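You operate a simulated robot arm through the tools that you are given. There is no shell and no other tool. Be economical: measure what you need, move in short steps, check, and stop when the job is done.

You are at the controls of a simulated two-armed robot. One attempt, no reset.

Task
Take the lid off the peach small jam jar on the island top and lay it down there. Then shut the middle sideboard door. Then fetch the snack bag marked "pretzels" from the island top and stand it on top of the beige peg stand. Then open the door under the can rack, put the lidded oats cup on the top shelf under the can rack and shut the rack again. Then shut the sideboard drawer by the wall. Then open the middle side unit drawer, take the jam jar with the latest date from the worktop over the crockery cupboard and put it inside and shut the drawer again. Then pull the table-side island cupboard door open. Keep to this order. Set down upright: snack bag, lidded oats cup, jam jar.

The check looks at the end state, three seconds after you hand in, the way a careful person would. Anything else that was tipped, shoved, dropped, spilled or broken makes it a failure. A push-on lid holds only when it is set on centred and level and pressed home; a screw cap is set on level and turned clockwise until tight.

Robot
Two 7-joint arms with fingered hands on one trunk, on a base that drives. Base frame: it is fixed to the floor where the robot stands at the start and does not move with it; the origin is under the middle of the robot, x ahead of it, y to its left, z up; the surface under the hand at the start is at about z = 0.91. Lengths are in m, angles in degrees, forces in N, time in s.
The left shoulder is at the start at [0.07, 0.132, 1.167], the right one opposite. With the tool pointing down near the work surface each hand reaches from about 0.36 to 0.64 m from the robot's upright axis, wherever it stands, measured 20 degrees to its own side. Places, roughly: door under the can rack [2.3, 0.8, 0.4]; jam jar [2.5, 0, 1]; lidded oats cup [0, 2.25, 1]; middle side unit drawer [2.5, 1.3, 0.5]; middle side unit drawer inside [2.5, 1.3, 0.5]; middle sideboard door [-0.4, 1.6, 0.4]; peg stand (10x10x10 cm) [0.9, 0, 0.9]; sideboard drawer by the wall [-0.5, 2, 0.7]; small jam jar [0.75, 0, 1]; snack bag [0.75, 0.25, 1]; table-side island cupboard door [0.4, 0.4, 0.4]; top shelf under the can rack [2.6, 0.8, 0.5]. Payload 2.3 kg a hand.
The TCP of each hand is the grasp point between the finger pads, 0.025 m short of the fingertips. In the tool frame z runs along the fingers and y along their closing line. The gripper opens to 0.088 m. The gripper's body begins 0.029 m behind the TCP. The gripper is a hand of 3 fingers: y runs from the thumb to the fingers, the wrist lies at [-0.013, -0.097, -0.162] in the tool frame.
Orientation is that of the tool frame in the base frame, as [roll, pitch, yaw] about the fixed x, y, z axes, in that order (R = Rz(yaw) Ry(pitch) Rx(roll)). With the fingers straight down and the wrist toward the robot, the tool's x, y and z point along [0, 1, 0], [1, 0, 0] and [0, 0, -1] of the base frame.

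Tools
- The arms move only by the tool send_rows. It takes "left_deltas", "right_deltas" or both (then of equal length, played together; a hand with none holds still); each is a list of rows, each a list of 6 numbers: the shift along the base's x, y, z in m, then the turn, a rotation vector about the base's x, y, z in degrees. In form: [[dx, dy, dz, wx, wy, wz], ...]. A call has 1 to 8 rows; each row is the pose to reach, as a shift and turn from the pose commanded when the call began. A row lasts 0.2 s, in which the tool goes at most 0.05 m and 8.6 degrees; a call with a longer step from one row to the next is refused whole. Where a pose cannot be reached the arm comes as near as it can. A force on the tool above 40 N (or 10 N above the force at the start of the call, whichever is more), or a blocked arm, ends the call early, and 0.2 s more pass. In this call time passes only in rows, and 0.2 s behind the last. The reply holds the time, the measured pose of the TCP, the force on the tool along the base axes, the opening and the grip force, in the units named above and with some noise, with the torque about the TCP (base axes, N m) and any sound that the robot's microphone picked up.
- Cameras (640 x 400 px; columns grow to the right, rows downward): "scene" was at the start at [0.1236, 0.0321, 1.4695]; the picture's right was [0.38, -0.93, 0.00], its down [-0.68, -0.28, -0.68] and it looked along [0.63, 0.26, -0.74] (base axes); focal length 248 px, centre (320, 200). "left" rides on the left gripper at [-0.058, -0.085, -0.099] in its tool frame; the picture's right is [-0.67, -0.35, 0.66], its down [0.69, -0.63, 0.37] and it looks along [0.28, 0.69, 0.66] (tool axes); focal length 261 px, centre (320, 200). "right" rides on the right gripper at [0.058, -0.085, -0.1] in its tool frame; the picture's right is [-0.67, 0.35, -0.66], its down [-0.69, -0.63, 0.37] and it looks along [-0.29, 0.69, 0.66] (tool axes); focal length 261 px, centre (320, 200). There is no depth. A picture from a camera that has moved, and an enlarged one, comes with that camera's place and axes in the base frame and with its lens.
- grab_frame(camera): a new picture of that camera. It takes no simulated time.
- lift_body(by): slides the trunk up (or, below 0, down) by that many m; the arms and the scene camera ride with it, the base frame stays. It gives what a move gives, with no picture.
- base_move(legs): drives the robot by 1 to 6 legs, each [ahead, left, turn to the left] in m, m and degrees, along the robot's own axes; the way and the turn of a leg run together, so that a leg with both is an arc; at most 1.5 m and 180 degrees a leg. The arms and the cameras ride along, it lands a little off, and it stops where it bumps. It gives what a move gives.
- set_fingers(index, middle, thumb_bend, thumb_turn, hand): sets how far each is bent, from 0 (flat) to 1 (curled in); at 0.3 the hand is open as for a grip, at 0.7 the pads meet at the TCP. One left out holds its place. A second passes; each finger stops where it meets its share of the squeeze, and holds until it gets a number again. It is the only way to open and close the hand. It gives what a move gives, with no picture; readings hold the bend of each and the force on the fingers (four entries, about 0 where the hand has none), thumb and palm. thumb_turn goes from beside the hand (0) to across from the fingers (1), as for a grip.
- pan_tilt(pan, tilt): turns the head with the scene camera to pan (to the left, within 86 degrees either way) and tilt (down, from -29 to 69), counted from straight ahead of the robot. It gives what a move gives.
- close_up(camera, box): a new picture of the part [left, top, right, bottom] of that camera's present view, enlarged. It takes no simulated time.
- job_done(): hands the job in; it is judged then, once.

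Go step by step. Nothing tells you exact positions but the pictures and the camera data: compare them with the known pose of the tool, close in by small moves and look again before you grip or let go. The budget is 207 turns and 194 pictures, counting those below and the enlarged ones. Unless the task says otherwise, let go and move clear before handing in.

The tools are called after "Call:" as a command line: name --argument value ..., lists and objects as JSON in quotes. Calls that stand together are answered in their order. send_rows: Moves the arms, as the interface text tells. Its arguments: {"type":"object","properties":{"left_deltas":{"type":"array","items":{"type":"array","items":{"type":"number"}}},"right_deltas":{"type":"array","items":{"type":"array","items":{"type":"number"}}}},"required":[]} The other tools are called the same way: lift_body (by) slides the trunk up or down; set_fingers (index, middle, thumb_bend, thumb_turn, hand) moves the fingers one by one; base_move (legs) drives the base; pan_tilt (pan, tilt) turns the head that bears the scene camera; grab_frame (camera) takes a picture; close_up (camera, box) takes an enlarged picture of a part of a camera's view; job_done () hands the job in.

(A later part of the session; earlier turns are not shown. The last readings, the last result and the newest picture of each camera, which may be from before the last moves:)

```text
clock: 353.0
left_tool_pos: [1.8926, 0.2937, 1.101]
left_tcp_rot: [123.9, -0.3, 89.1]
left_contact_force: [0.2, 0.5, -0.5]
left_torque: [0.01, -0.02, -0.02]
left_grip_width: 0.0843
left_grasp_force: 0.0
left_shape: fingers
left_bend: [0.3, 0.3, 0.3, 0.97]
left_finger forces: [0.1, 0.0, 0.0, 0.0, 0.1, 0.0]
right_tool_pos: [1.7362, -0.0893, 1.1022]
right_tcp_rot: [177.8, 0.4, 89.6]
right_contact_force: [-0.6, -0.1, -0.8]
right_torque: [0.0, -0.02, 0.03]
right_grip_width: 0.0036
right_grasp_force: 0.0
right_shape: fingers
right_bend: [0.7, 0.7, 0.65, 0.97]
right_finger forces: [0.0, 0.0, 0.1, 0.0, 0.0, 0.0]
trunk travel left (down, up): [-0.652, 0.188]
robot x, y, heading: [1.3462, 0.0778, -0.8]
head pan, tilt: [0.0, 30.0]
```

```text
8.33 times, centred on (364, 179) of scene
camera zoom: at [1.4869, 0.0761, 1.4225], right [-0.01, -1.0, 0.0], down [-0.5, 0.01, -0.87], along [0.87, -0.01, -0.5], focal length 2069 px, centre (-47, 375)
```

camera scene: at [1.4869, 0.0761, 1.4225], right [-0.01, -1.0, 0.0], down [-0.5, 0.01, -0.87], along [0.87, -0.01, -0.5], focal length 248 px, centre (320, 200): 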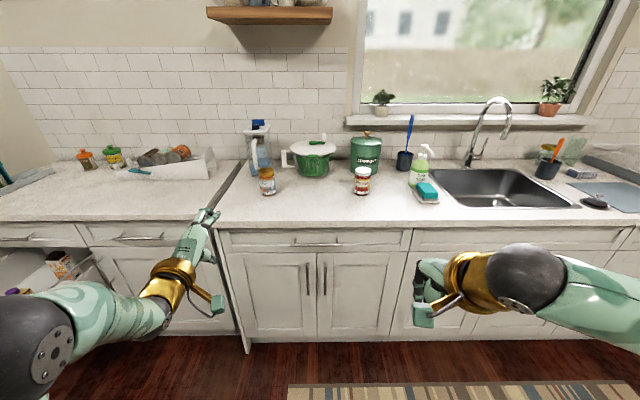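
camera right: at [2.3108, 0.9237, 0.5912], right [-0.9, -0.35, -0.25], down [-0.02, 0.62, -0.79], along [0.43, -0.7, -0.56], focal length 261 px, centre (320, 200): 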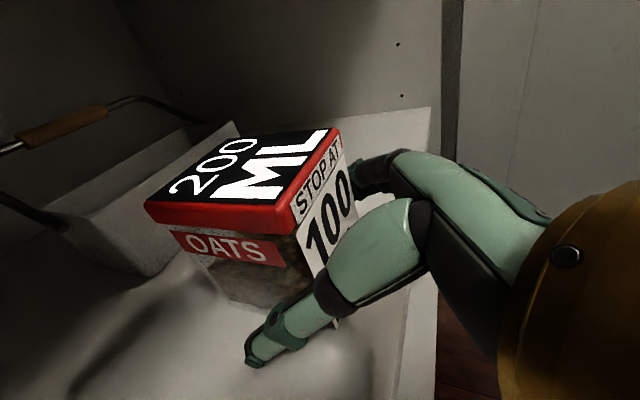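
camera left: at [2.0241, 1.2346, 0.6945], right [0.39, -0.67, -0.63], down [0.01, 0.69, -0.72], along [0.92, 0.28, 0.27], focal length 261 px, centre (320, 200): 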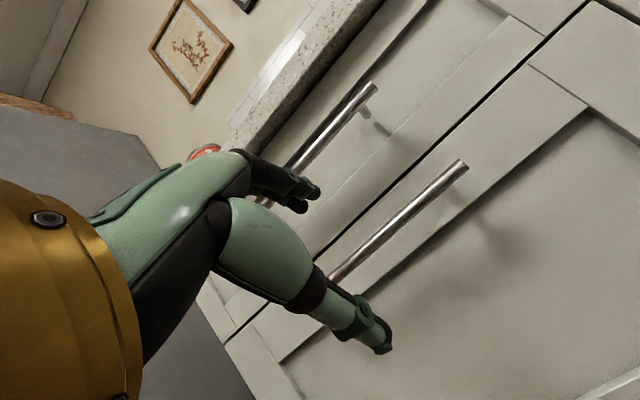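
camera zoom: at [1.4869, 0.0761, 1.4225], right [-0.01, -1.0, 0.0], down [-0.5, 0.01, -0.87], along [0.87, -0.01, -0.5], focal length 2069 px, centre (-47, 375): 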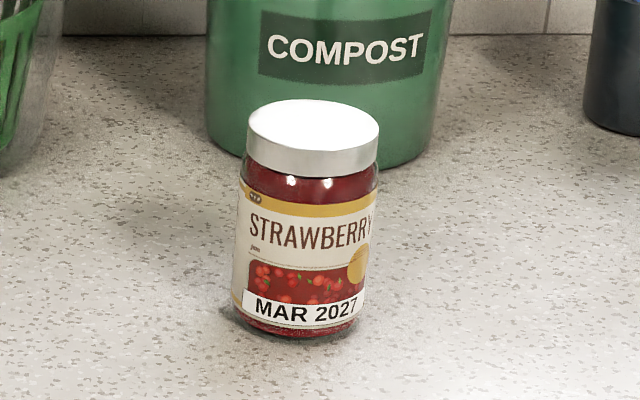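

The apricot jar (JUN 2027) is later than the strawberry (MAR 2027), so I take the apricot: centre about (2.456, 0.29), lid top ≈1.009. I'll fold the left hand back, open the right one and approach.

Call:
send_rows --left_deltas '[[-0.03, 0.01, 0.01, 0, 8, 0], [-0.06, 0.02, 0.02, 0, 16, 0], [-0.1, 0.03, 0.03, 0, 24, 0], [-0.14, 0.04, 0.04, 0, 32, 0], [-0.17, 0.05, 0.05, 0, 40, 0], [-0.2, 0.06, 0.06, 0, 48, 0], [-0.23, 0.06, 0.07, 0, 56, 0]]' --right_deltas '[[0.01, -0.01, 0.0, 0, 0, 0], [0.03, -0.02, 0.01, 0, 0, 0], [0.05, -0.03, 0.02, 0, 0, 0], [0.07, -0.04, 0.03, 0, 0, 0], [0.09, -0.04, 0.04, 0, 0, 0], [0.11, -0.04, 0.04, 2, 0, 0], [0.11, -0.04, 0.04, 2, 0, 0]]'

Call:
set_fingers --hand "right" --index 0.28 --middle 0.28 --thumb_bend 0.28

Call:
base_move --legs '[[0.4, 0.4, 0.8]]'

Call:
grab_frame --camera "scene"

```text
clock: 354.6
left_tool_pos: [1.6632, 0.356, 1.1694]
left_tcp_rot: [-179.9, 0.6, 89.3]
left_contact_force: [0.0, -0.2, 0.4]
left_torque: [0.0, 0.02, 0.01]
left_grip_width: 0.0846
left_grasp_force: 0.1
left_shape: fingers
left_bend: [0.3, 0.3, 0.3, 0.97]
left_finger forces: [0.0, 0.1, 0.0, 0.0, 0.0, 0.0]
left hand out of reach, approached as far as the arm can: row 5, 7
right_tool_pos: [1.8457, -0.1296, 1.1435]
right_tcp_rot: [177.9, -1.6, 89.5]
right_contact_force: [0.1, 1.1, 0.3]
right_torque: [0.02, -0.04, -0.04]
right_grip_width: 0.0036
right_grasp_force: 0.1
right_shape: fingers
right_bend: [0.7, 0.7, 0.65, 0.97]
right_finger forces: [0.0, 0.0, 0.1, 0.0, 0.0, 0.0]
trunk travel left (down, up): [-0.652, 0.188]
robot x, y, heading: [1.3449, 0.0745, -0.6]
head pan, tilt: [0.0, 30.0]
```

```text
clock: 355.6
left_tool_pos: [1.665, 0.3571, 1.1709]
left_tcp_rot: [180.0, 0.7, 89.2]
left_contact_force: [0.1, 0.4, 0.0]
left_torque: [-0.02, 0.03, 0.0]
left_grip_width: 0.0846
left_grasp_force: 0.1
left_shape: fingers
left_bend: [0.3, 0.3, 0.3, 0.97]
left_finger forces: [0.0, 0.0, 0.0, 0.0, 0.0, 0.0]
right_tool_pos: [1.8472, -0.1286, 1.1442]
right_tcp_rot: [177.9, -1.6, 89.6]
right_contact_force: [-0.4, -0.3, 0.6]
right_torque: [-0.01, 0.02, -0.01]
right_grip_width: 0.0884
right_grasp_force: 0.1
right_shape: fingers
right_bend: [0.28, 0.28, 0.28, 0.97]
right_finger forces: [0.0, 0.0, 0.1, 0.0, 0.1, 0.0]
trunk travel left (down, up): [-0.652, 0.188]
robot x, y, heading: [1.3481, 0.0764, -0.7]
head pan, tilt: [0.0, 30.0]
```

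```text
clock: 358.9
left_tool_pos: [2.0726, 0.7713, 1.1714]
left_tcp_rot: [179.9, 0.6, 90.2]
left_contact_force: [0.5, 0.0, -0.5]
left_torque: [0.02, 0.03, -0.01]
left_grip_width: 0.0847
left_grasp_force: 0.2
left_shape: fingers
left_bend: [0.3, 0.3, 0.3, 0.97]
left_finger forces: [0.0, 0.1, 0.0, 0.0, 0.1, 0.1]
right_tool_pos: [2.2617, 0.2884, 1.1436]
right_tcp_rot: [177.8, -1.7, 90.5]
right_contact_force: [0.0, -0.2, 0.1]
right_torque: [0.0, -0.04, 0.0]
right_grip_width: 0.0881
right_grasp_force: 0.0
right_shape: fingers
right_bend: [0.28, 0.28, 0.28, 0.97]
right_finger forces: [0.1, 0.0, 0.0, 0.1, 0.0, 0.0]
trunk travel left (down, up): [-0.652, 0.188]
robot x, y, heading: [1.7608, 0.4882, 0.5]
head pan, tilt: [0.0, 30.0]
```

```text
44 pictures are left
camera scene: at [1.8988, 0.4869, 1.4226], right [0.01, -1.0, 0.0], down [-0.5, 0.0, -0.87], along [0.87, 0.01, -0.5], focal length 248 px, centre (320, 200)
```

scene: 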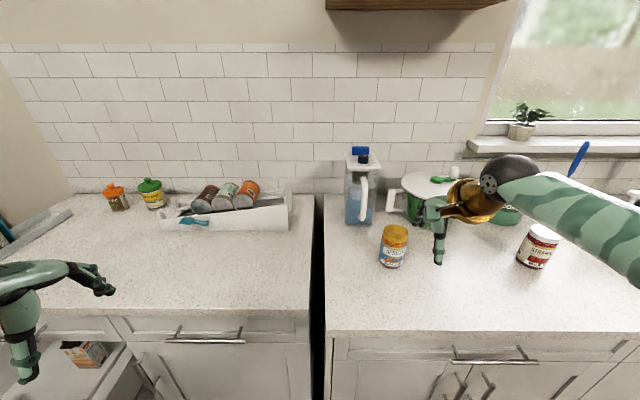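

I'll drive a little closer and bring the hand over the apricot jar.

Call:
base_move --legs '[[0.085, 0, -0.5]]'

Call:
send_rows --right_deltas '[[0.03, 0, 0, -0.8, 1.1, 0], [0.06, 0, 0, -1.7, 2.2, 0], [0.09, 0, 0, -1.7, 2.2, 0], [0.101, 0.001, -0.03, -1.7, 2.2, 0]]'

Call:
close_up --camera "scene" --box '[320, 160, 520, 300]'

Call:
grab_frame --camera "right"

```text
clock: 360.0
left_tool_pos: [2.16, 0.7695, 1.1697]
left_tcp_rot: [179.8, 0.7, 89.7]
left_contact_force: [0.1, -0.9, -0.3]
left_torque: [0.02, -0.02, 0.01]
left_grip_width: 0.0848
left_grasp_force: 0.0
left_shape: fingers
left_bend: [0.3, 0.3, 0.3, 0.97]
left_finger forces: [0.0, 0.0, 0.1, 0.0, 0.0, 0.1]
right_tool_pos: [2.344, 0.2859, 1.145]
right_tcp_rot: [177.8, -1.6, 90.1]
right_contact_force: [-0.9, 0.1, 0.3]
right_torque: [0.0, -0.02, 0.04]
right_grip_width: 0.0884
right_grasp_force: 0.1
right_shape: fingers
right_bend: [0.28, 0.28, 0.28, 0.97]
right_finger forces: [0.1, 0.0, 0.0, 0.0, 0.0, 0.0]
trunk travel left (down, up): [-0.652, 0.188]
robot x, y, heading: [1.8467, 0.4854, -0.1]
head pan, tilt: [0.0, 30.0]
```

```text
clock: 361.0
left_tool_pos: [2.1611, 0.7683, 1.1703]
left_tcp_rot: [179.9, 0.7, 89.7]
left_contact_force: [-0.5, 0.0, 0.0]
left_torque: [-0.01, -0.03, 0.0]
left_grip_width: 0.0848
left_grasp_force: 0.2
left_shape: fingers
left_bend: [0.3, 0.3, 0.3, 0.97]
left_finger forces: [0.0, 0.0, 0.1, 0.0, 0.0, 0.0]
right_tool_pos: [2.4095, 0.2925, 1.1226]
right_tcp_rot: [-179.8, 0.1, 90.1]
right_contact_force: [-0.2, -0.5, -0.4]
right_torque: [-0.02, -0.02, 0.02]
right_grip_width: 0.0883
right_grasp_force: 0.1
right_shape: fingers
right_bend: [0.28, 0.28, 0.28, 0.97]
right_finger forces: [0.0, 0.1, 0.0, 0.1, 0.0, 0.1]
right hand out of reach, approached as far as the arm can: row 2, 3, 4
trunk travel left (down, up): [-0.652, 0.188]
robot x, y, heading: [1.8421, 0.4836, -0.2]
head pan, tilt: [0.0, 30.0]
```

```text
2.86 times, centred on (420, 230) of scene
camera zoom: at [1.9863, 0.4868, 1.4225], right [0.0, -1.0, 0.0], down [-0.5, 0.0, -0.87], along [0.87, 0.0, -0.5], focal length 709 px, centre (34, 114)
```

zoom: 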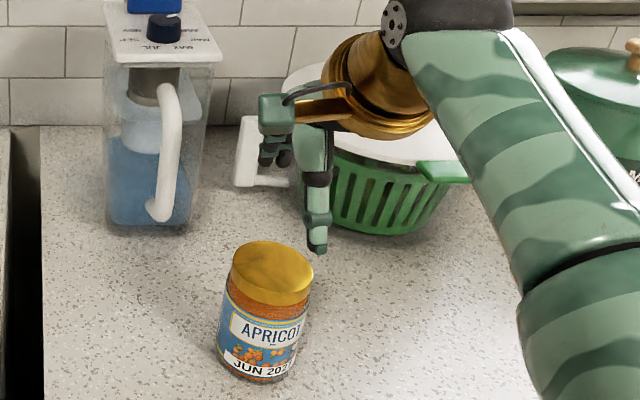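

```text
42 pictures are left
camera right: at [2.3244, 0.3521, 1.222], right [0.35, -0.67, 0.66], down [-0.63, -0.69, -0.36], along [0.69, -0.28, -0.66], focal length 261 px, centre (320, 200)
```

right: 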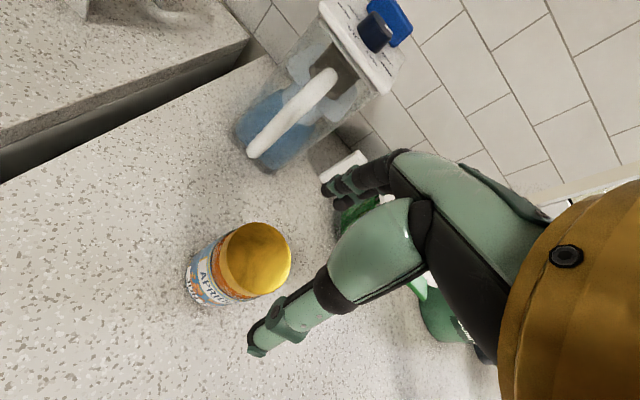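

Refined: lid centre (2.432, 0.289), top ≈1.02. I'll lower to just above the lid and check centring.

Call:
send_rows --right_deltas '[[-0.005, 0.001, -0.02, 0, 0, 0], [-0.013, 0.002, -0.04, 0, 0, 0], [-0.013, 0.002, -0.06, 0, 0, 0]]'

Call:
close_up --camera "scene" --box '[320, 160, 520, 300]'

Call:
grab_frame --camera "right"

```text
clock: 361.8
left_tool_pos: [2.1617, 0.7701, 1.1702]
left_tcp_rot: [180.0, 0.7, 89.7]
left_contact_force: [-0.5, 0.5, 0.0]
left_torque: [-0.01, -0.02, 0.02]
left_grip_width: 0.0846
left_grasp_force: 0.1
left_shape: fingers
left_bend: [0.3, 0.3, 0.3, 0.97]
left_finger forces: [0.0, 0.1, 0.0, 0.0, 0.0, 0.0]
right_tool_pos: [2.3964, 0.2922, 1.0638]
right_tcp_rot: [-179.9, 0.1, 90.0]
right_contact_force: [0.0, 0.2, 0.0]
right_torque: [0.02, 0.02, -0.03]
right_grip_width: 0.0883
right_grasp_force: 0.0
right_shape: fingers
right_bend: [0.28, 0.28, 0.28, 0.97]
right_finger forces: [0.0, 0.0, 0.1, 0.1, 0.0, 0.1]
trunk travel left (down, up): [-0.652, 0.188]
robot x, y, heading: [1.8412, 0.4857, -0.2]
head pan, tilt: [0.0, 30.0]
```

```text
2.86 times, centred on (420, 230) of scene
camera zoom: at [1.9864, 0.4867, 1.4225], right [0.0, -1.0, 0.0], down [-0.5, 0.0, -0.87], along [0.87, 0.0, -0.5], focal length 709 px, centre (34, 114)
```

zoom: 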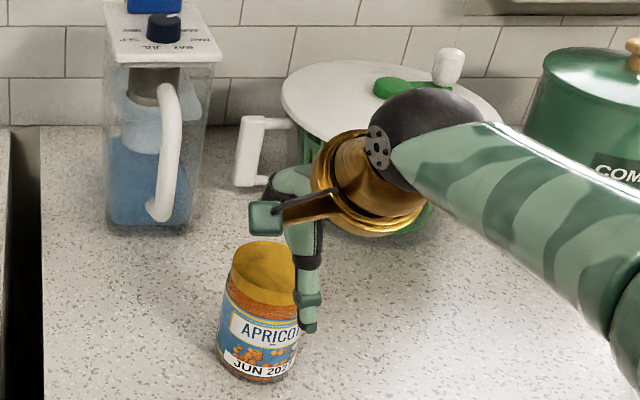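

```text
40 pictures are left
camera right: at [2.3112, 0.3516, 1.162], right [0.35, -0.67, 0.66], down [-0.63, -0.69, -0.36], along [0.69, -0.29, -0.66], focal length 261 px, centre (320, 200)
```

right: 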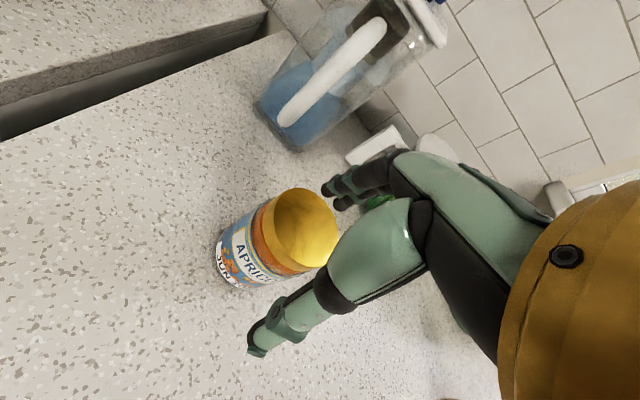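

The hand must go 3.4 cm further out. I'll do that above the lid, then verify.

Call:
send_rows --right_deltas '[[0.015, -0.001, 0, 0, 0, 0], [0.034, -0.003, 0, 0, 0, 0]]'

Call:
grab_frame --camera "right"

```text
clock: 362.4
left_tool_pos: [2.1636, 0.77, 1.1691]
left_tcp_rot: [180.0, 0.6, 89.8]
left_contact_force: [0.0, 0.5, -0.1]
left_torque: [0.0, 0.03, 0.02]
left_grip_width: 0.0847
left_grasp_force: 0.0
left_shape: fingers
left_bend: [0.3, 0.3, 0.3, 0.97]
left_finger forces: [0.0, 0.1, 0.0, 0.0, 0.1, 0.1]
right_tool_pos: [2.4312, 0.2904, 1.0632]
right_tcp_rot: [-179.7, 0.0, 90.1]
right_contact_force: [0.7, 0.0, -0.5]
right_torque: [0.02, 0.01, 0.02]
right_grip_width: 0.0885
right_grasp_force: 0.0
right_shape: fingers
right_bend: [0.28, 0.28, 0.28, 0.97]
right_finger forces: [0.1, 0.0, 0.0, 0.0, 0.0, 0.0]
trunk travel left (down, up): [-0.652, 0.188]
robot x, y, heading: [1.8466, 0.4835, -0.2]
head pan, tilt: [0.0, 30.0]
```

```text
39 pictures are left
camera right: at [2.3471, 0.3494, 1.161], right [0.35, -0.67, 0.65], down [-0.63, -0.69, -0.36], along [0.69, -0.28, -0.66], focal length 261 px, centre (320, 200)
```

right: 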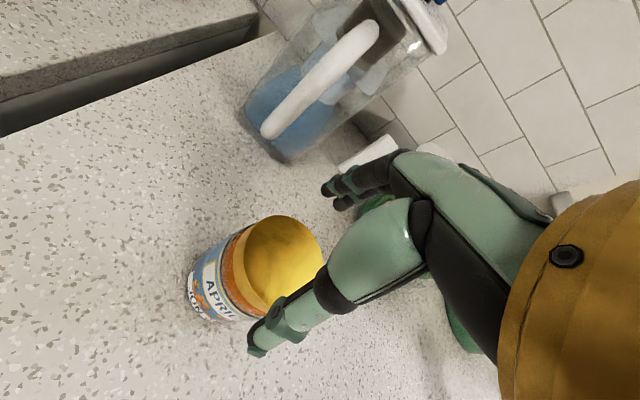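

Centred. I'll open a bit wider, descend to z≈1.0 and grip lid and shoulder of the jar.

Call:
set_fingers --hand "right" --index 0.22 --middle 0.22 --thumb_bend 0.2

Call:
send_rows --right_deltas '[[-0.001, 0, -0.03, 0, 0, 0], [-0.001, 0, -0.05, 0, 0, 0], [-0.001, 0, -0.065, 0, 0, 0]]'

Call:
set_fingers --hand "right" --index 0.7 --middle 0.7 --thumb_bend 0.7

Call:
close_up --camera "scene" --box '[320, 160, 520, 300]'

```text
clock: 363.4
left_tool_pos: [2.1622, 0.7699, 1.17]
left_tcp_rot: [-179.9, 0.7, 89.7]
left_contact_force: [0.6, -0.6, -0.5]
left_torque: [0.02, 0.03, 0.0]
left_grip_width: 0.0846
left_grasp_force: 0.0
left_shape: fingers
left_bend: [0.3, 0.3, 0.3, 0.97]
left_finger forces: [0.0, 0.1, 0.0, 0.0, 0.1, 0.0]
right_tool_pos: [2.4312, 0.2912, 1.0641]
right_tcp_rot: [-179.8, 0.1, 90.0]
right_contact_force: [0.0, -0.4, -0.8]
right_torque: [-0.01, -0.04, -0.01]
right_grip_width: 0.1008
right_grasp_force: 0.2
right_shape: fingers
right_bend: [0.22, 0.22, 0.2, 0.97]
right_finger forces: [0.1, 0.0, 0.1, 0.1, 0.1, 0.0]
trunk travel left (down, up): [-0.652, 0.188]
robot x, y, heading: [1.8456, 0.4884, -0.2]
head pan, tilt: [0.0, 30.0]
```

```text
clock: 364.2
left_tool_pos: [2.1608, 0.7695, 1.1706]
left_tcp_rot: [180.0, 0.7, 89.7]
left_contact_force: [1.0, 0.3, -0.3]
left_torque: [0.0, 0.02, 0.0]
left_grip_width: 0.0844
left_grasp_force: 0.0
left_shape: fingers
left_bend: [0.3, 0.3, 0.3, 0.97]
left_finger forces: [0.0, 0.0, 0.1, 0.1, 0.0, 0.1]
right_tool_pos: [2.4293, 0.2905, 0.9987]
right_tcp_rot: [-180.0, 0.1, 90.0]
right_contact_force: [0.8, -0.5, 1.7]
right_torque: [0.0, -0.03, 0.01]
right_grip_width: 0.102
right_grasp_force: 0.9
right_shape: fingers
right_bend: [0.22, 0.22, 0.2, 0.97]
right_finger forces: [2.2, 0.0, 0.0, 0.1, 0.0, 0.0]
trunk travel left (down, up): [-0.652, 0.188]
robot x, y, heading: [1.8443, 0.4844, -0.2]
head pan, tilt: [0.0, 30.0]
```

```text
clock: 365.2
left_tool_pos: [2.1591, 0.7713, 1.1715]
left_tcp_rot: [180.0, 0.7, 89.7]
left_contact_force: [0.1, -0.1, -0.1]
left_torque: [0.0, -0.02, -0.01]
left_grip_width: 0.0845
left_grasp_force: 0.0
left_shape: fingers
left_bend: [0.3, 0.3, 0.3, 0.97]
left_finger forces: [0.0, 0.1, 0.1, 0.0, 0.0, 0.0]
right_tool_pos: [2.4284, 0.29, 1.0002]
right_tcp_rot: [-179.9, 0.2, 90.1]
right_contact_force: [2.6, 1.7, 7.1]
right_torque: [-0.11, -0.54, 0.1]
right_grip_width: 0.0589
right_grasp_force: 29.9
right_shape: fingers
right_bend: [0.34, 0.46, 0.55, 0.96]
right_finger forces: [20.7, 11.0, 0.0, 0.0, 29.5, 0.0]
trunk travel left (down, up): [-0.652, 0.188]
robot x, y, heading: [1.8457, 0.4869, -0.2]
head pan, tilt: [0.0, 30.0]
```

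```text
2.86 times, centred on (420, 230) of scene
camera zoom: at [1.984, 0.4885, 1.4228], right [0.0, -1.0, 0.0], down [-0.5, 0.0, -0.87], along [0.87, 0.0, -0.5], focal length 709 px, centre (34, 114)
```

zoom: 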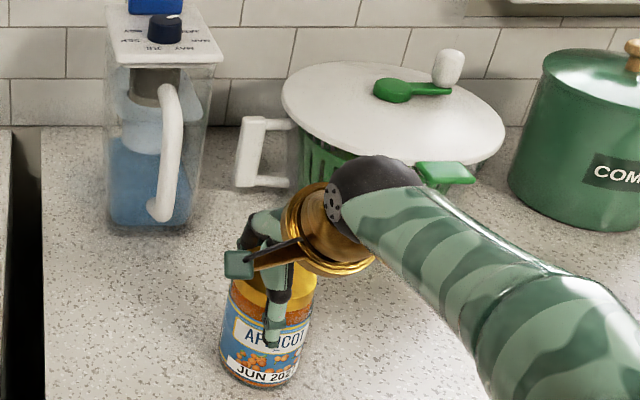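

Gripped with 30 N. I'll lift 12 cm with the trunk and check that the jar comes along upright.

Call:
lift_body --by 0.12

Call:
close_up --camera "scene" --box '[320, 160, 520, 300]'

```text
clock: 366.7
left_tool_pos: [2.1642, 0.7686, 1.2908]
left_tcp_rot: [-179.9, 0.5, 89.7]
left_contact_force: [0.6, -0.8, -0.1]
left_torque: [0.03, 0.03, 0.0]
left_grip_width: 0.0847
left_grasp_force: 0.0
left_shape: fingers
left_bend: [0.3, 0.3, 0.3, 0.97]
left_finger forces: [0.1, 0.2, 0.1, 0.1, 0.0, 0.0]
right_tool_pos: [2.4313, 0.2897, 1.1179]
right_tcp_rot: [-179.7, 0.1, 90.1]
right_contact_force: [-0.4, 0.2, -5.5]
right_torque: [0.03, 0.0, -0.01]
right_grip_width: 0.0583
right_grasp_force: 25.7
right_shape: fingers
right_bend: [0.34, 0.47, 0.55, 0.95]
right_finger forces: [15.7, 9.6, 0.0, 0.0, 26.6, 0.0]
trunk travel left (down, up): [-0.772, 0.068]
robot x, y, heading: [1.8465, 0.4865, -0.3]
head pan, tilt: [0.0, 30.0]
```

```text
2.86 times, centred on (420, 230) of scene
camera zoom: at [1.988, 0.4861, 1.5423], right [0.0, -1.0, 0.0], down [-0.5, 0.0, -0.87], along [0.87, 0.0, -0.5], focal length 709 px, centre (34, 114)
```

zoom: 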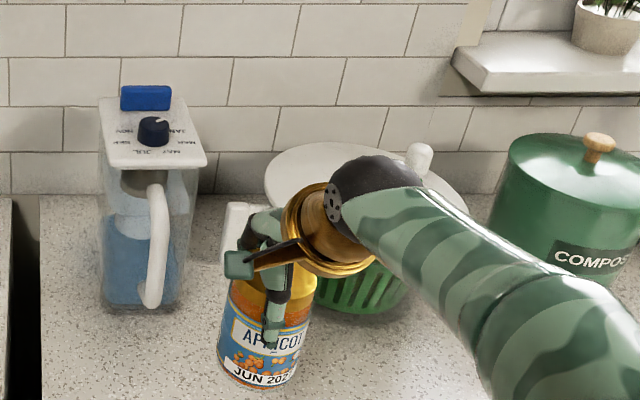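

The jar is lifted upright. I'll back up, bring the hand inward, and move in front of the open drawer.

Call:
base_move --legs '[[-0.36, 0, 0], [0, 0.8, 0]]'

Call:
send_rows --right_deltas '[[0, 0.03, 0, 0, 0, 0], [0, 0.06, 0, 0, 0, 0], [0, 0.09, 0, 0, 0, 0], [0, 0.12, 0, 0, 0, 0]]'

Call:
pan_tilt --pan 0 --tilt 50

Call:
grab_frame --camera "scene"

```text
clock: 372.9
left_tool_pos: [1.8175, 1.5525, 1.2917]
left_tcp_rot: [-179.9, 0.6, 88.6]
left_contact_force: [0.3, 0.1, 0.7]
left_torque: [-0.01, 0.03, -0.03]
left_grip_width: 0.0847
left_grasp_force: 0.0
left_shape: fingers
left_bend: [0.3, 0.3, 0.3, 0.97]
left_finger forces: [0.1, 0.0, 0.1, 0.0, 0.0, 0.0]
right_tool_pos: [2.0743, 1.0689, 1.117]
right_tcp_rot: [-179.8, -0.1, 89.0]
right_contact_force: [0.3, -0.1, -5.7]
right_torque: [0.0, 0.0, -0.04]
right_grip_width: 0.0586
right_grasp_force: 25.7
right_shape: fingers
right_bend: [0.34, 0.47, 0.55, 0.95]
right_finger forces: [15.6, 9.5, 0.0, 0.0, 26.5, 0.0]
trunk travel left (down, up): [-0.772, 0.068]
robot x, y, heading: [1.493, 1.2752, -1.2]
head pan, tilt: [0.0, 30.0]
```

```text
clock: 373.9
left_tool_pos: [1.8153, 1.5575, 1.2897]
left_tcp_rot: [-179.9, 0.7, 88.6]
left_contact_force: [0.3, 0.2, -0.4]
left_torque: [-0.04, -0.03, 0.0]
left_grip_width: 0.0847
left_grasp_force: 0.1
left_shape: fingers
left_bend: [0.3, 0.3, 0.3, 0.97]
left_finger forces: [0.1, 0.1, 0.0, 0.0, 0.1, 0.1]
right_tool_pos: [2.0743, 1.1932, 1.1204]
right_tcp_rot: [-179.8, 0.2, 88.9]
right_contact_force: [0.2, 1.0, -5.6]
right_torque: [0.01, -0.04, -0.01]
right_grip_width: 0.0581
right_grasp_force: 25.0
right_shape: fingers
right_bend: [0.34, 0.47, 0.55, 0.95]
right_finger forces: [15.1, 9.6, 0.1, 0.0, 25.8, 0.0]
trunk travel left (down, up): [-0.772, 0.068]
robot x, y, heading: [1.4913, 1.2775, -1.3]
head pan, tilt: [0.0, 30.0]
```

```text
clock: 374.7
left_tool_pos: [1.8168, 1.5544, 1.2896]
left_tcp_rot: [-179.9, 0.6, 88.7]
left_contact_force: [-0.1, 0.9, 0.2]
left_torque: [-0.02, -0.01, -0.01]
left_grip_width: 0.0846
left_grasp_force: 0.0
left_shape: fingers
left_bend: [0.3, 0.3, 0.3, 0.97]
left_finger forces: [0.0, 0.1, 0.1, 0.0, 0.1, 0.0]
right_tool_pos: [2.074, 1.1904, 1.1197]
right_tcp_rot: [-179.8, 0.1, 89.0]
right_contact_force: [0.5, 0.0, -4.7]
right_torque: [0.03, -0.03, -0.04]
right_grip_width: 0.0578
right_grasp_force: 25.8
right_shape: fingers
right_bend: [0.34, 0.47, 0.55, 0.95]
right_finger forces: [15.2, 9.7, 0.1, 0.1, 25.8, 0.0]
trunk travel left (down, up): [-0.772, 0.068]
robot x, y, heading: [1.4898, 1.2748, -1.1]
head pan, tilt: [0.0, 50.0]
```

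```text
36 pictures are left
camera scene: at [1.6218, 1.2764, 1.5129], right [-0.02, -1.0, 0.0], down [-0.77, 0.02, -0.64], along [0.64, -0.01, -0.77], focal length 248 px, centre (320, 200)
```

scene: 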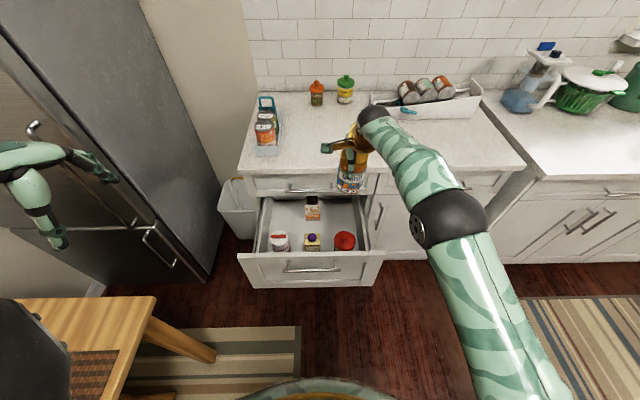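

The drawer's front row is full and the free space lies further back, so the drawer must come out more. I'll tuck the jar in, pitch the left hand forward again and line up with the drawer handle.

Call:
send_rows --right_deltas '[[-0.025, -0.02, 0, 0, 0, 0], [-0.05, -0.04, 0, 0, 0, 0], [-0.075, -0.06, 0, 0, 0, 0], [-0.1, -0.08, 0, 0, 0, 0], [-0.12, -0.1, 0, 0, 0, 0], [-0.14, -0.1, 0, 0, 0, 0], [-0.14, -0.1, 0, 0, 0, 0], [-0.14, -0.1, 0, 0, 0, 0]]' --left_deltas '[[0.03, -0.01, 0, 0, -7.5, 0], [0.06, -0.02, -0.01, 0, -15, 0], [0.09, -0.03, -0.02, 0, -22.5, 0], [0.12, -0.04, -0.03, 0, -30, 0], [0.15, -0.05, -0.04, 0, -37.5, 0], [0.18, -0.06, -0.05, 0, -45, 0], [0.21, -0.06, -0.06, 0, -52.5, 0], [0.23, -0.06, -0.07, 0, -60, 0]]'

Call:
base_move --legs '[[-0.16, -0.2, 1.2]]'

Call:
lift_body --by -0.4

Call:
pan_tilt --pan 0 --tilt 35

Call:
grab_frame --camera "scene"

```text
clock: 376.5
left_tool_pos: [2.0471, 1.4954, 1.219]
left_tcp_rot: [120.1, -0.9, 89.0]
left_contact_force: [0.2, -0.1, -0.6]
left_torque: [0.02, 0.04, -0.02]
left_grip_width: 0.0846
left_grasp_force: 0.1
left_shape: fingers
left_bend: [0.3, 0.3, 0.3, 0.97]
left_finger forces: [0.1, 0.0, 0.0, 0.0, 0.1, 0.0]
left hand out of reach, approached as far as the arm can: row 1, 2
right_tool_pos: [1.9356, 1.0891, 1.1177]
right_tcp_rot: [-179.7, 0.0, 89.0]
right_contact_force: [0.4, 0.3, 0.1]
right_torque: [0.02, 0.02, 0.01]
right_grip_width: 0.0573
right_grasp_force: 24.9
right_shape: fingers
right_bend: [0.35, 0.47, 0.55, 0.95]
right_finger forces: [14.7, 9.7, 0.0, 0.0, 24.9, 0.0]
trunk travel left (down, up): [-0.772, 0.068]
robot x, y, heading: [1.492, 1.2767, -1.3]
head pan, tilt: [0.0, 50.0]
```

```text
clock: 378.4
left_tool_pos: [1.8783, 1.3124, 1.2194]
left_tcp_rot: [120.1, -0.7, 90.0]
left_contact_force: [0.3, 0.0, -0.3]
left_torque: [0.0, -0.01, -0.03]
left_grip_width: 0.0845
left_grasp_force: 0.1
left_shape: fingers
left_bend: [0.3, 0.3, 0.3, 0.97]
left_finger forces: [0.0, 0.0, 0.0, 0.1, 0.0, 0.0]
right_tool_pos: [1.7777, 0.9041, 1.1176]
right_tcp_rot: [-179.7, 0.2, 90.1]
right_contact_force: [0.3, 0.2, -0.2]
right_torque: [0.03, 0.02, 0.02]
right_grip_width: 0.0573
right_grasp_force: 24.8
right_shape: fingers
right_bend: [0.35, 0.47, 0.55, 0.95]
right_finger forces: [14.5, 9.7, 0.0, 0.0, 24.9, 0.0]
trunk travel left (down, up): [-0.772, 0.068]
robot x, y, heading: [1.3273, 1.0796, -0.2]
head pan, tilt: [0.0, 50.0]
```

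```text
clock: 382.2
left_tool_pos: [1.8763, 1.3094, 0.8215]
left_tcp_rot: [120.1, -0.9, 90.1]
left_contact_force: [0.2, 0.0, 0.7]
left_torque: [0.02, -0.01, 0.02]
left_grip_width: 0.0848
left_grasp_force: 0.1
left_shape: fingers
left_bend: [0.3, 0.3, 0.3, 0.97]
left_finger forces: [0.0, 0.1, 0.0, 0.0, 0.1, 0.0]
right_tool_pos: [1.774, 0.9017, 0.7201]
right_tcp_rot: [-179.9, 0.0, 90.2]
right_contact_force: [-0.3, -0.7, -0.4]
right_torque: [0.04, 0.0, 0.02]
right_grip_width: 0.0571
right_grasp_force: 24.0
right_shape: fingers
right_bend: [0.35, 0.47, 0.55, 0.95]
right_finger forces: [14.2, 9.9, 0.0, 0.0, 24.6, 0.0]
trunk travel left (down, up): [-0.372, 0.468]
robot x, y, heading: [1.3296, 1.0798, 0.0]
head pan, tilt: [0.0, 50.0]
```

```text
clock: 382.9
left_tool_pos: [1.8763, 1.3093, 0.8207]
left_tcp_rot: [120.0, -0.9, 90.2]
left_contact_force: [0.7, -0.2, -0.1]
left_torque: [-0.01, 0.02, 0.01]
left_grip_width: 0.0847
left_grasp_force: 0.1
left_shape: fingers
left_bend: [0.3, 0.3, 0.3, 0.97]
left_finger forces: [0.0, 0.0, 0.0, 0.0, 0.1, 0.1]
right_tool_pos: [1.7756, 0.9008, 0.7176]
right_tcp_rot: [-180.0, 0.1, 90.2]
right_contact_force: [0.3, -0.9, -1.2]
right_torque: [0.01, -0.01, 0.01]
right_grip_width: 0.0571
right_grasp_force: 24.1
right_shape: fingers
right_bend: [0.35, 0.47, 0.55, 0.95]
right_finger forces: [14.3, 9.9, 0.0, 0.0, 24.6, 0.1]
trunk travel left (down, up): [-0.372, 0.468]
robot x, y, heading: [1.3325, 1.0775, 0.1]
head pan, tilt: [0.0, 35.0]
```

```text
35 pictures are left
camera scene: at [1.4689, 1.0807, 1.1345], right [0.0, -1.0, 0.0], down [-0.58, 0.0, -0.82], along [0.82, 0.0, -0.58], focal length 248 px, centre (320, 200)
```

scene: 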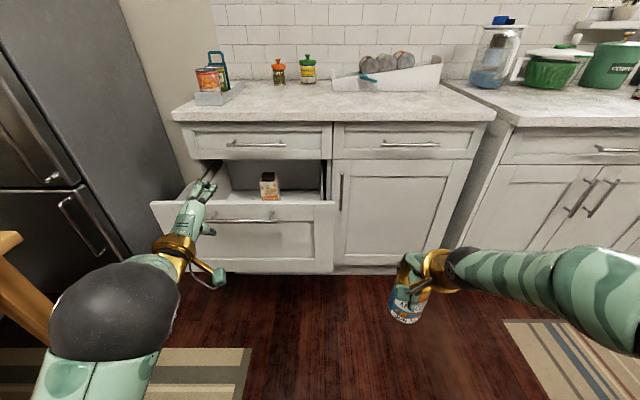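

The drawer handle is at x≈1.98. Let me check the jar in the right hand, since the weight reading changed.

Call:
close_up --camera "scene" --box '[340, 220, 500, 340]'

Call:
lift_body --by -0.12

Call:
close_up --camera "scene" --box '[130, 120, 370, 270]'

```text
3.33 times, centred on (420, 280) of scene
camera zoom: at [1.4689, 1.0807, 1.1345], right [0.0, -1.0, 0.0], down [-0.58, 0.0, -0.82], along [0.82, 0.0, -0.58], focal length 828 px, centre (-13, -67)
```

zoom: 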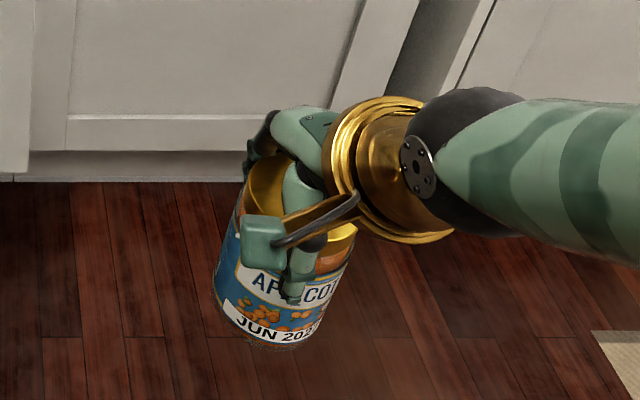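

```text
clock: 384.4
left_tool_pos: [1.8747, 1.3085, 0.7017]
left_tcp_rot: [120.2, -0.9, 90.0]
left_contact_force: [0.4, -0.5, -0.1]
left_torque: [0.01, -0.05, 0.0]
left_grip_width: 0.0845
left_grasp_force: 0.0
left_shape: fingers
left_bend: [0.3, 0.3, 0.3, 0.97]
left_finger forces: [0.1, 0.0, 0.1, 0.0, 0.0, 0.0]
right_tool_pos: [1.7748, 0.9023, 0.5991]
right_tcp_rot: [-179.8, 0.1, 90.3]
right_contact_force: [-0.5, -0.4, -0.5]
right_torque: [0.03, 0.01, 0.01]
right_grip_width: 0.0568
right_grasp_force: 24.2
right_shape: fingers
right_bend: [0.35, 0.47, 0.55, 0.95]
right_finger forces: [14.2, 9.9, 0.0, 0.1, 24.5, 0.1]
trunk travel left (down, up): [-0.252, 0.588]
robot x, y, heading: [1.3324, 1.0796, 0.2]
head pan, tilt: [0.0, 35.0]
```

```text
2.67 times, centred on (250, 195) of scene
camera zoom: at [1.4686, 1.0807, 1.0146], right [0.0, -1.0, 0.0], down [-0.57, 0.0, -0.82], along [0.82, 0.0, -0.57], focal length 662 px, centre (507, 213)
```

zoom: 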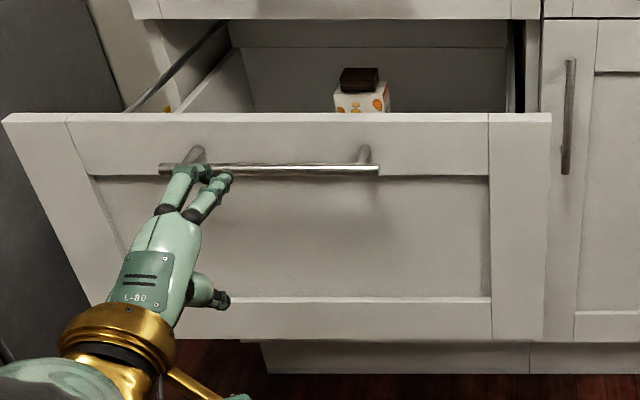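

The jar is upright in the hand. Now the left hand advances to the bar, hooks it and I pull another 12 cm.

Call:
send_rows --left_deltas '[[0.035, -0.004, -0.001, 0, 0, 0], [0.07, -0.008, -0.001, 0, 0, 0], [0.09, -0.008, -0.001, 0, 0, 0], [0.101, -0.008, -0.001, 0, 0, 0]]'

Call:
set_fingers --hand "left" --index 0.75 --middle 0.75 --thumb_bend 0.75

Call:
base_move --legs '[[-0.12, 0, 0]]'

Call:
grab_frame --camera "scene"

```text
clock: 385.4
left_tool_pos: [1.9774, 1.2999, 0.6993]
left_tcp_rot: [120.1, -0.9, 90.0]
left_contact_force: [0.9, -0.5, -0.7]
left_torque: [0.0, 0.06, 0.0]
left_grip_width: 0.0846
left_grasp_force: 0.0
left_shape: fingers
left_bend: [0.3, 0.3, 0.3, 0.97]
left_finger forces: [0.0, 0.0, 0.0, 0.0, 0.0, 0.1]
right_tool_pos: [1.7759, 0.9021, 0.5986]
right_tcp_rot: [-179.8, 0.1, 90.2]
right_contact_force: [-0.5, -0.5, 0.9]
right_torque: [-0.01, 0.0, -0.03]
right_grip_width: 0.0571
right_grasp_force: 24.2
right_shape: fingers
right_bend: [0.35, 0.47, 0.55, 0.95]
right_finger forces: [14.1, 9.9, 0.0, 0.1, 24.6, 0.1]
trunk travel left (down, up): [-0.252, 0.588]
robot x, y, heading: [1.3306, 1.0794, 0.1]
head pan, tilt: [0.0, 35.0]
```

```text
clock: 386.4
left_tool_pos: [1.9757, 1.3001, 0.7031]
left_tcp_rot: [119.9, -0.9, 90.1]
left_contact_force: [0.8, 0.6, 8.5]
left_torque: [0.14, -0.73, 0.09]
left_grip_width: 0.0001
left_grasp_force: 13.8
left_shape: fingers
left_bend: [0.73, 0.37, 0.72, 0.97]
left_finger forces: [9.7, 14.3, 0.1, 0.0, 3.8, 0.0]
right_tool_pos: [1.7729, 0.9003, 0.5988]
right_tcp_rot: [-179.9, 0.1, 90.3]
right_contact_force: [1.3, 0.2, -0.3]
right_torque: [0.02, 0.0, -0.02]
right_grip_width: 0.0568
right_grasp_force: 24.5
right_shape: fingers
right_bend: [0.35, 0.47, 0.55, 0.95]
right_finger forces: [14.1, 9.9, 0.0, 0.1, 24.5, 0.0]
trunk travel left (down, up): [-0.252, 0.588]
robot x, y, heading: [1.3307, 1.078, 0.4]
head pan, tilt: [0.0, 35.0]
```

```text
clock: 387.7
left_tool_pos: [1.8556, 1.299, 0.7028]
left_tcp_rot: [119.8, -0.9, 90.0]
left_contact_force: [0.9, 1.0, 7.5]
left_torque: [0.13, -0.68, 0.14]
left_grip_width: 0.0
left_grasp_force: 14.6
left_shape: fingers
left_bend: [0.73, 0.36, 0.72, 0.97]
left_finger forces: [9.6, 14.9, 0.1, 0.0, 4.1, 0.0]
right_tool_pos: [1.6539, 0.8999, 0.5983]
right_tcp_rot: [-179.8, 0.1, 90.2]
right_contact_force: [0.6, 0.5, -0.3]
right_torque: [0.0, -0.02, 0.0]
right_grip_width: 0.0571
right_grasp_force: 24.5
right_shape: fingers
right_bend: [0.35, 0.47, 0.55, 0.95]
right_finger forces: [14.2, 9.8, 0.0, 0.0, 24.6, 0.1]
trunk travel left (down, up): [-0.252, 0.588]
robot x, y, heading: [1.2108, 1.0785, -0.1]
head pan, tilt: [0.0, 35.0]
```

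```text
32 pictures are left
camera scene: at [1.3461, 1.08, 1.015], right [0.0, -1.0, 0.0], down [-0.57, 0.0, -0.82], along [0.82, 0.0, -0.57], focal length 248 px, centre (320, 200)
```

scene: 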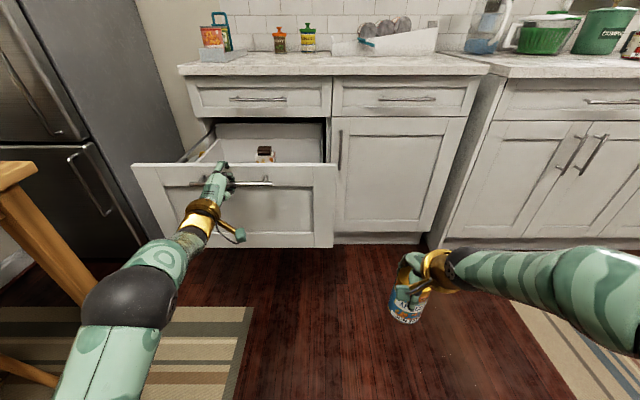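

The drawer is now about 0.39 m open. I'll unhook, rise, fold the left arm and bring the jar over the drawer.

Call:
set_fingers --hand "left" --index 0.3 --middle 0.3 --thumb_bend 0.3

Call:
send_rows --left_deltas '[[-0.03, 0, 0, 0, 0, 0], [-0.06, 0, 0.005, 0, 0, 0], [-0.09, 0, 0.01, 0, 0, 0], [-0.1, 0, 0.03, 0, 4, 0]]'

Call:
lift_body --by 0.4

Call:
send_rows --left_deltas '[[-0.02, 0.01, 0.01, 0, 8, 0], [-0.04, 0.02, 0.02, 0, 16, 0], [-0.06, 0.03, 0.03, 0, 24, 0], [-0.08, 0.04, 0.04, 0, 32, 0], [-0.1, 0.04, 0.05, 0, 40, 0], [-0.12, 0.04, 0.06, 0, 48, 0], [-0.13, 0.04, 0.07, 0, 56, 0]]' --right_deltas '[[0.025, 0.02, 0, 0, 0, 0], [0.05, 0.04, 0, 0, 0, 0], [0.075, 0.06, 0, 0, 0, 0], [0.1, 0.08, 0, 0, 0, 0], [0.12, 0.1, 0, 0, 0, 0], [0.14, 0.1, 0, 0, 0, 0], [0.14, 0.1, 0, 0, 0, 0]]'

Call:
base_move --legs '[[0.3, 0.215, 0]]'

Call:
pan_tilt --pan 0 --tilt 52

Call:
grab_frame --camera "scene"

```text
clock: 388.7
left_tool_pos: [1.8563, 1.3001, 0.7011]
left_tcp_rot: [119.9, -0.9, 90.2]
left_contact_force: [-0.4, -0.4, 0.9]
left_torque: [-0.01, -0.03, -0.02]
left_grip_width: 0.0843
left_grasp_force: 0.7
left_shape: fingers
left_bend: [0.3, 0.3, 0.3, 0.97]
left_finger forces: [0.0, 0.2, 0.0, 0.0, 0.0, 0.0]
right_tool_pos: [1.6541, 0.9018, 0.5989]
right_tcp_rot: [-179.8, 0.1, 90.2]
right_contact_force: [0.7, 0.3, -0.1]
right_torque: [0.03, 0.0, 0.02]
right_grip_width: 0.057
right_grasp_force: 24.6
right_shape: fingers
right_bend: [0.35, 0.47, 0.55, 0.95]
right_finger forces: [14.2, 9.9, 0.0, 0.0, 24.5, 0.0]
trunk travel left (down, up): [-0.252, 0.588]
robot x, y, heading: [1.2126, 1.078, -0.2]
head pan, tilt: [0.0, 35.0]
```

```text
clock: 389.7
left_tool_pos: [1.7574, 1.3006, 0.73]
left_tcp_rot: [124.0, -0.9, 90.0]
left_contact_force: [-0.2, -0.7, -0.5]
left_torque: [-0.02, -0.01, -0.02]
left_grip_width: 0.0843
left_grasp_force: 0.1
left_shape: fingers
left_bend: [0.3, 0.3, 0.3, 0.97]
left_finger forces: [0.0, 0.0, 0.0, 0.0, 0.1, 0.2]
right_tool_pos: [1.6539, 0.9006, 0.5984]
right_tcp_rot: [-179.8, 0.1, 90.2]
right_contact_force: [-0.1, -0.2, -1.0]
right_torque: [0.03, -0.01, 0.0]
right_grip_width: 0.0572
right_grasp_force: 23.4
right_shape: fingers
right_bend: [0.35, 0.47, 0.55, 0.95]
right_finger forces: [14.2, 9.9, 0.0, 0.0, 24.6, 0.1]
trunk travel left (down, up): [-0.252, 0.588]
robot x, y, heading: [1.2135, 1.0796, -0.1]
head pan, tilt: [0.0, 35.0]
```

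```text
clock: 393.5
left_tool_pos: [1.7579, 1.3004, 1.1303]
left_tcp_rot: [124.0, -0.9, 90.0]
left_contact_force: [-0.2, 0.4, 0.9]
left_torque: [0.0, 0.01, 0.01]
left_grip_width: 0.0845
left_grasp_force: 0.0
left_shape: fingers
left_bend: [0.3, 0.3, 0.3, 0.97]
left_finger forces: [0.0, 0.0, 0.1, 0.0, 0.0, 0.0]
right_tool_pos: [1.6557, 0.9013, 0.9978]
right_tcp_rot: [-179.7, 0.0, 90.2]
right_contact_force: [-0.2, 0.0, 0.2]
right_torque: [0.04, 0.0, 0.0]
right_grip_width: 0.0568
right_grasp_force: 24.2
right_shape: fingers
right_bend: [0.35, 0.47, 0.55, 0.95]
right_finger forces: [13.9, 10.0, 0.0, 0.0, 24.1, 0.0]
trunk travel left (down, up): [-0.652, 0.188]
robot x, y, heading: [1.2086, 1.0804, 0.3]
head pan, tilt: [0.0, 35.0]
```

```text
clock: 395.1
left_tool_pos: [1.6267, 1.3406, 1.1981]
left_tcp_rot: [-179.8, -0.4, 89.3]
left_contact_force: [0.6, 0.7, 0.4]
left_torque: [-0.01, 0.03, 0.0]
left_grip_width: 0.0846
left_grasp_force: 0.1
left_shape: fingers
left_bend: [0.3, 0.3, 0.3, 0.97]
left_finger forces: [0.0, 0.1, 0.0, 0.0, 0.0, 0.0]
left hand out of reach, approached as far as the arm can: row 3, 4
right_tool_pos: [1.7948, 1.0007, 0.998]
right_tcp_rot: [-179.6, 0.2, 90.2]
right_contact_force: [1.1, -0.2, 0.2]
right_torque: [0.02, -0.03, 0.01]
right_grip_width: 0.0565
right_grasp_force: 23.6
right_shape: fingers
right_bend: [0.35, 0.47, 0.55, 0.95]
right_finger forces: [13.7, 10.0, 0.0, 0.0, 23.7, 0.1]
trunk travel left (down, up): [-0.652, 0.188]
robot x, y, heading: [1.2053, 1.0795, 0.1]
head pan, tilt: [0.0, 35.0]
```

```text
clock: 397.5
left_tool_pos: [1.926, 1.5551, 1.1986]
left_tcp_rot: [-179.9, -0.5, 89.2]
left_contact_force: [-0.1, 0.2, 0.0]
left_torque: [0.02, -0.03, -0.02]
left_grip_width: 0.0845
left_grasp_force: 0.0
left_shape: fingers
left_bend: [0.3, 0.3, 0.3, 0.97]
left_finger forces: [0.0, 0.0, 0.0, 0.0, 0.0, 0.0]
right_tool_pos: [2.0933, 1.2161, 0.9997]
right_tcp_rot: [-179.8, 0.1, 90.2]
right_contact_force: [-0.5, 0.1, 0.0]
right_torque: [0.02, 0.01, 0.02]
right_grip_width: 0.0564
right_grasp_force: 23.6
right_shape: fingers
right_bend: [0.35, 0.47, 0.55, 0.95]
right_finger forces: [13.7, 9.9, 0.0, 0.1, 23.8, 0.0]
trunk travel left (down, up): [-0.652, 0.188]
robot x, y, heading: [1.5128, 1.294, 0.1]
head pan, tilt: [0.0, 35.0]
```

```text
clock: 398.3
left_tool_pos: [1.9274, 1.5566, 1.1981]
left_tcp_rot: [180.0, -0.5, 89.2]
left_contact_force: [0.1, 0.4, 0.0]
left_torque: [0.0, 0.01, 0.0]
left_grip_width: 0.0849
left_grasp_force: 0.1
left_shape: fingers
left_bend: [0.3, 0.3, 0.3, 0.97]
left_finger forces: [0.0, 0.0, 0.0, 0.0, 0.0, 0.1]
right_tool_pos: [2.0944, 1.2167, 1.0002]
right_tcp_rot: [-179.7, 0.1, 90.2]
right_contact_force: [0.2, -0.9, 1.1]
right_torque: [-0.01, 0.0, 0.01]
right_grip_width: 0.0563
right_grasp_force: 23.6
right_shape: fingers
right_bend: [0.35, 0.47, 0.55, 0.95]
right_finger forces: [13.7, 9.9, 0.0, 0.0, 23.6, 0.1]
trunk travel left (down, up): [-0.652, 0.188]
robot x, y, heading: [1.5119, 1.2935, -0.1]
head pan, tilt: [0.0, 52.0]
```

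```text
31 pictures are left
camera scene: at [1.6368, 1.2965, 1.3902], right [0.0, -1.0, 0.0], down [-0.79, 0.0, -0.61], along [0.61, 0.0, -0.79], focal length 248 px, centre (320, 200)
```

scene: 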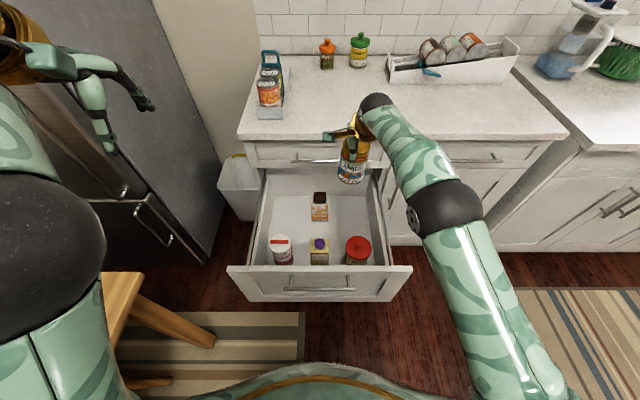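

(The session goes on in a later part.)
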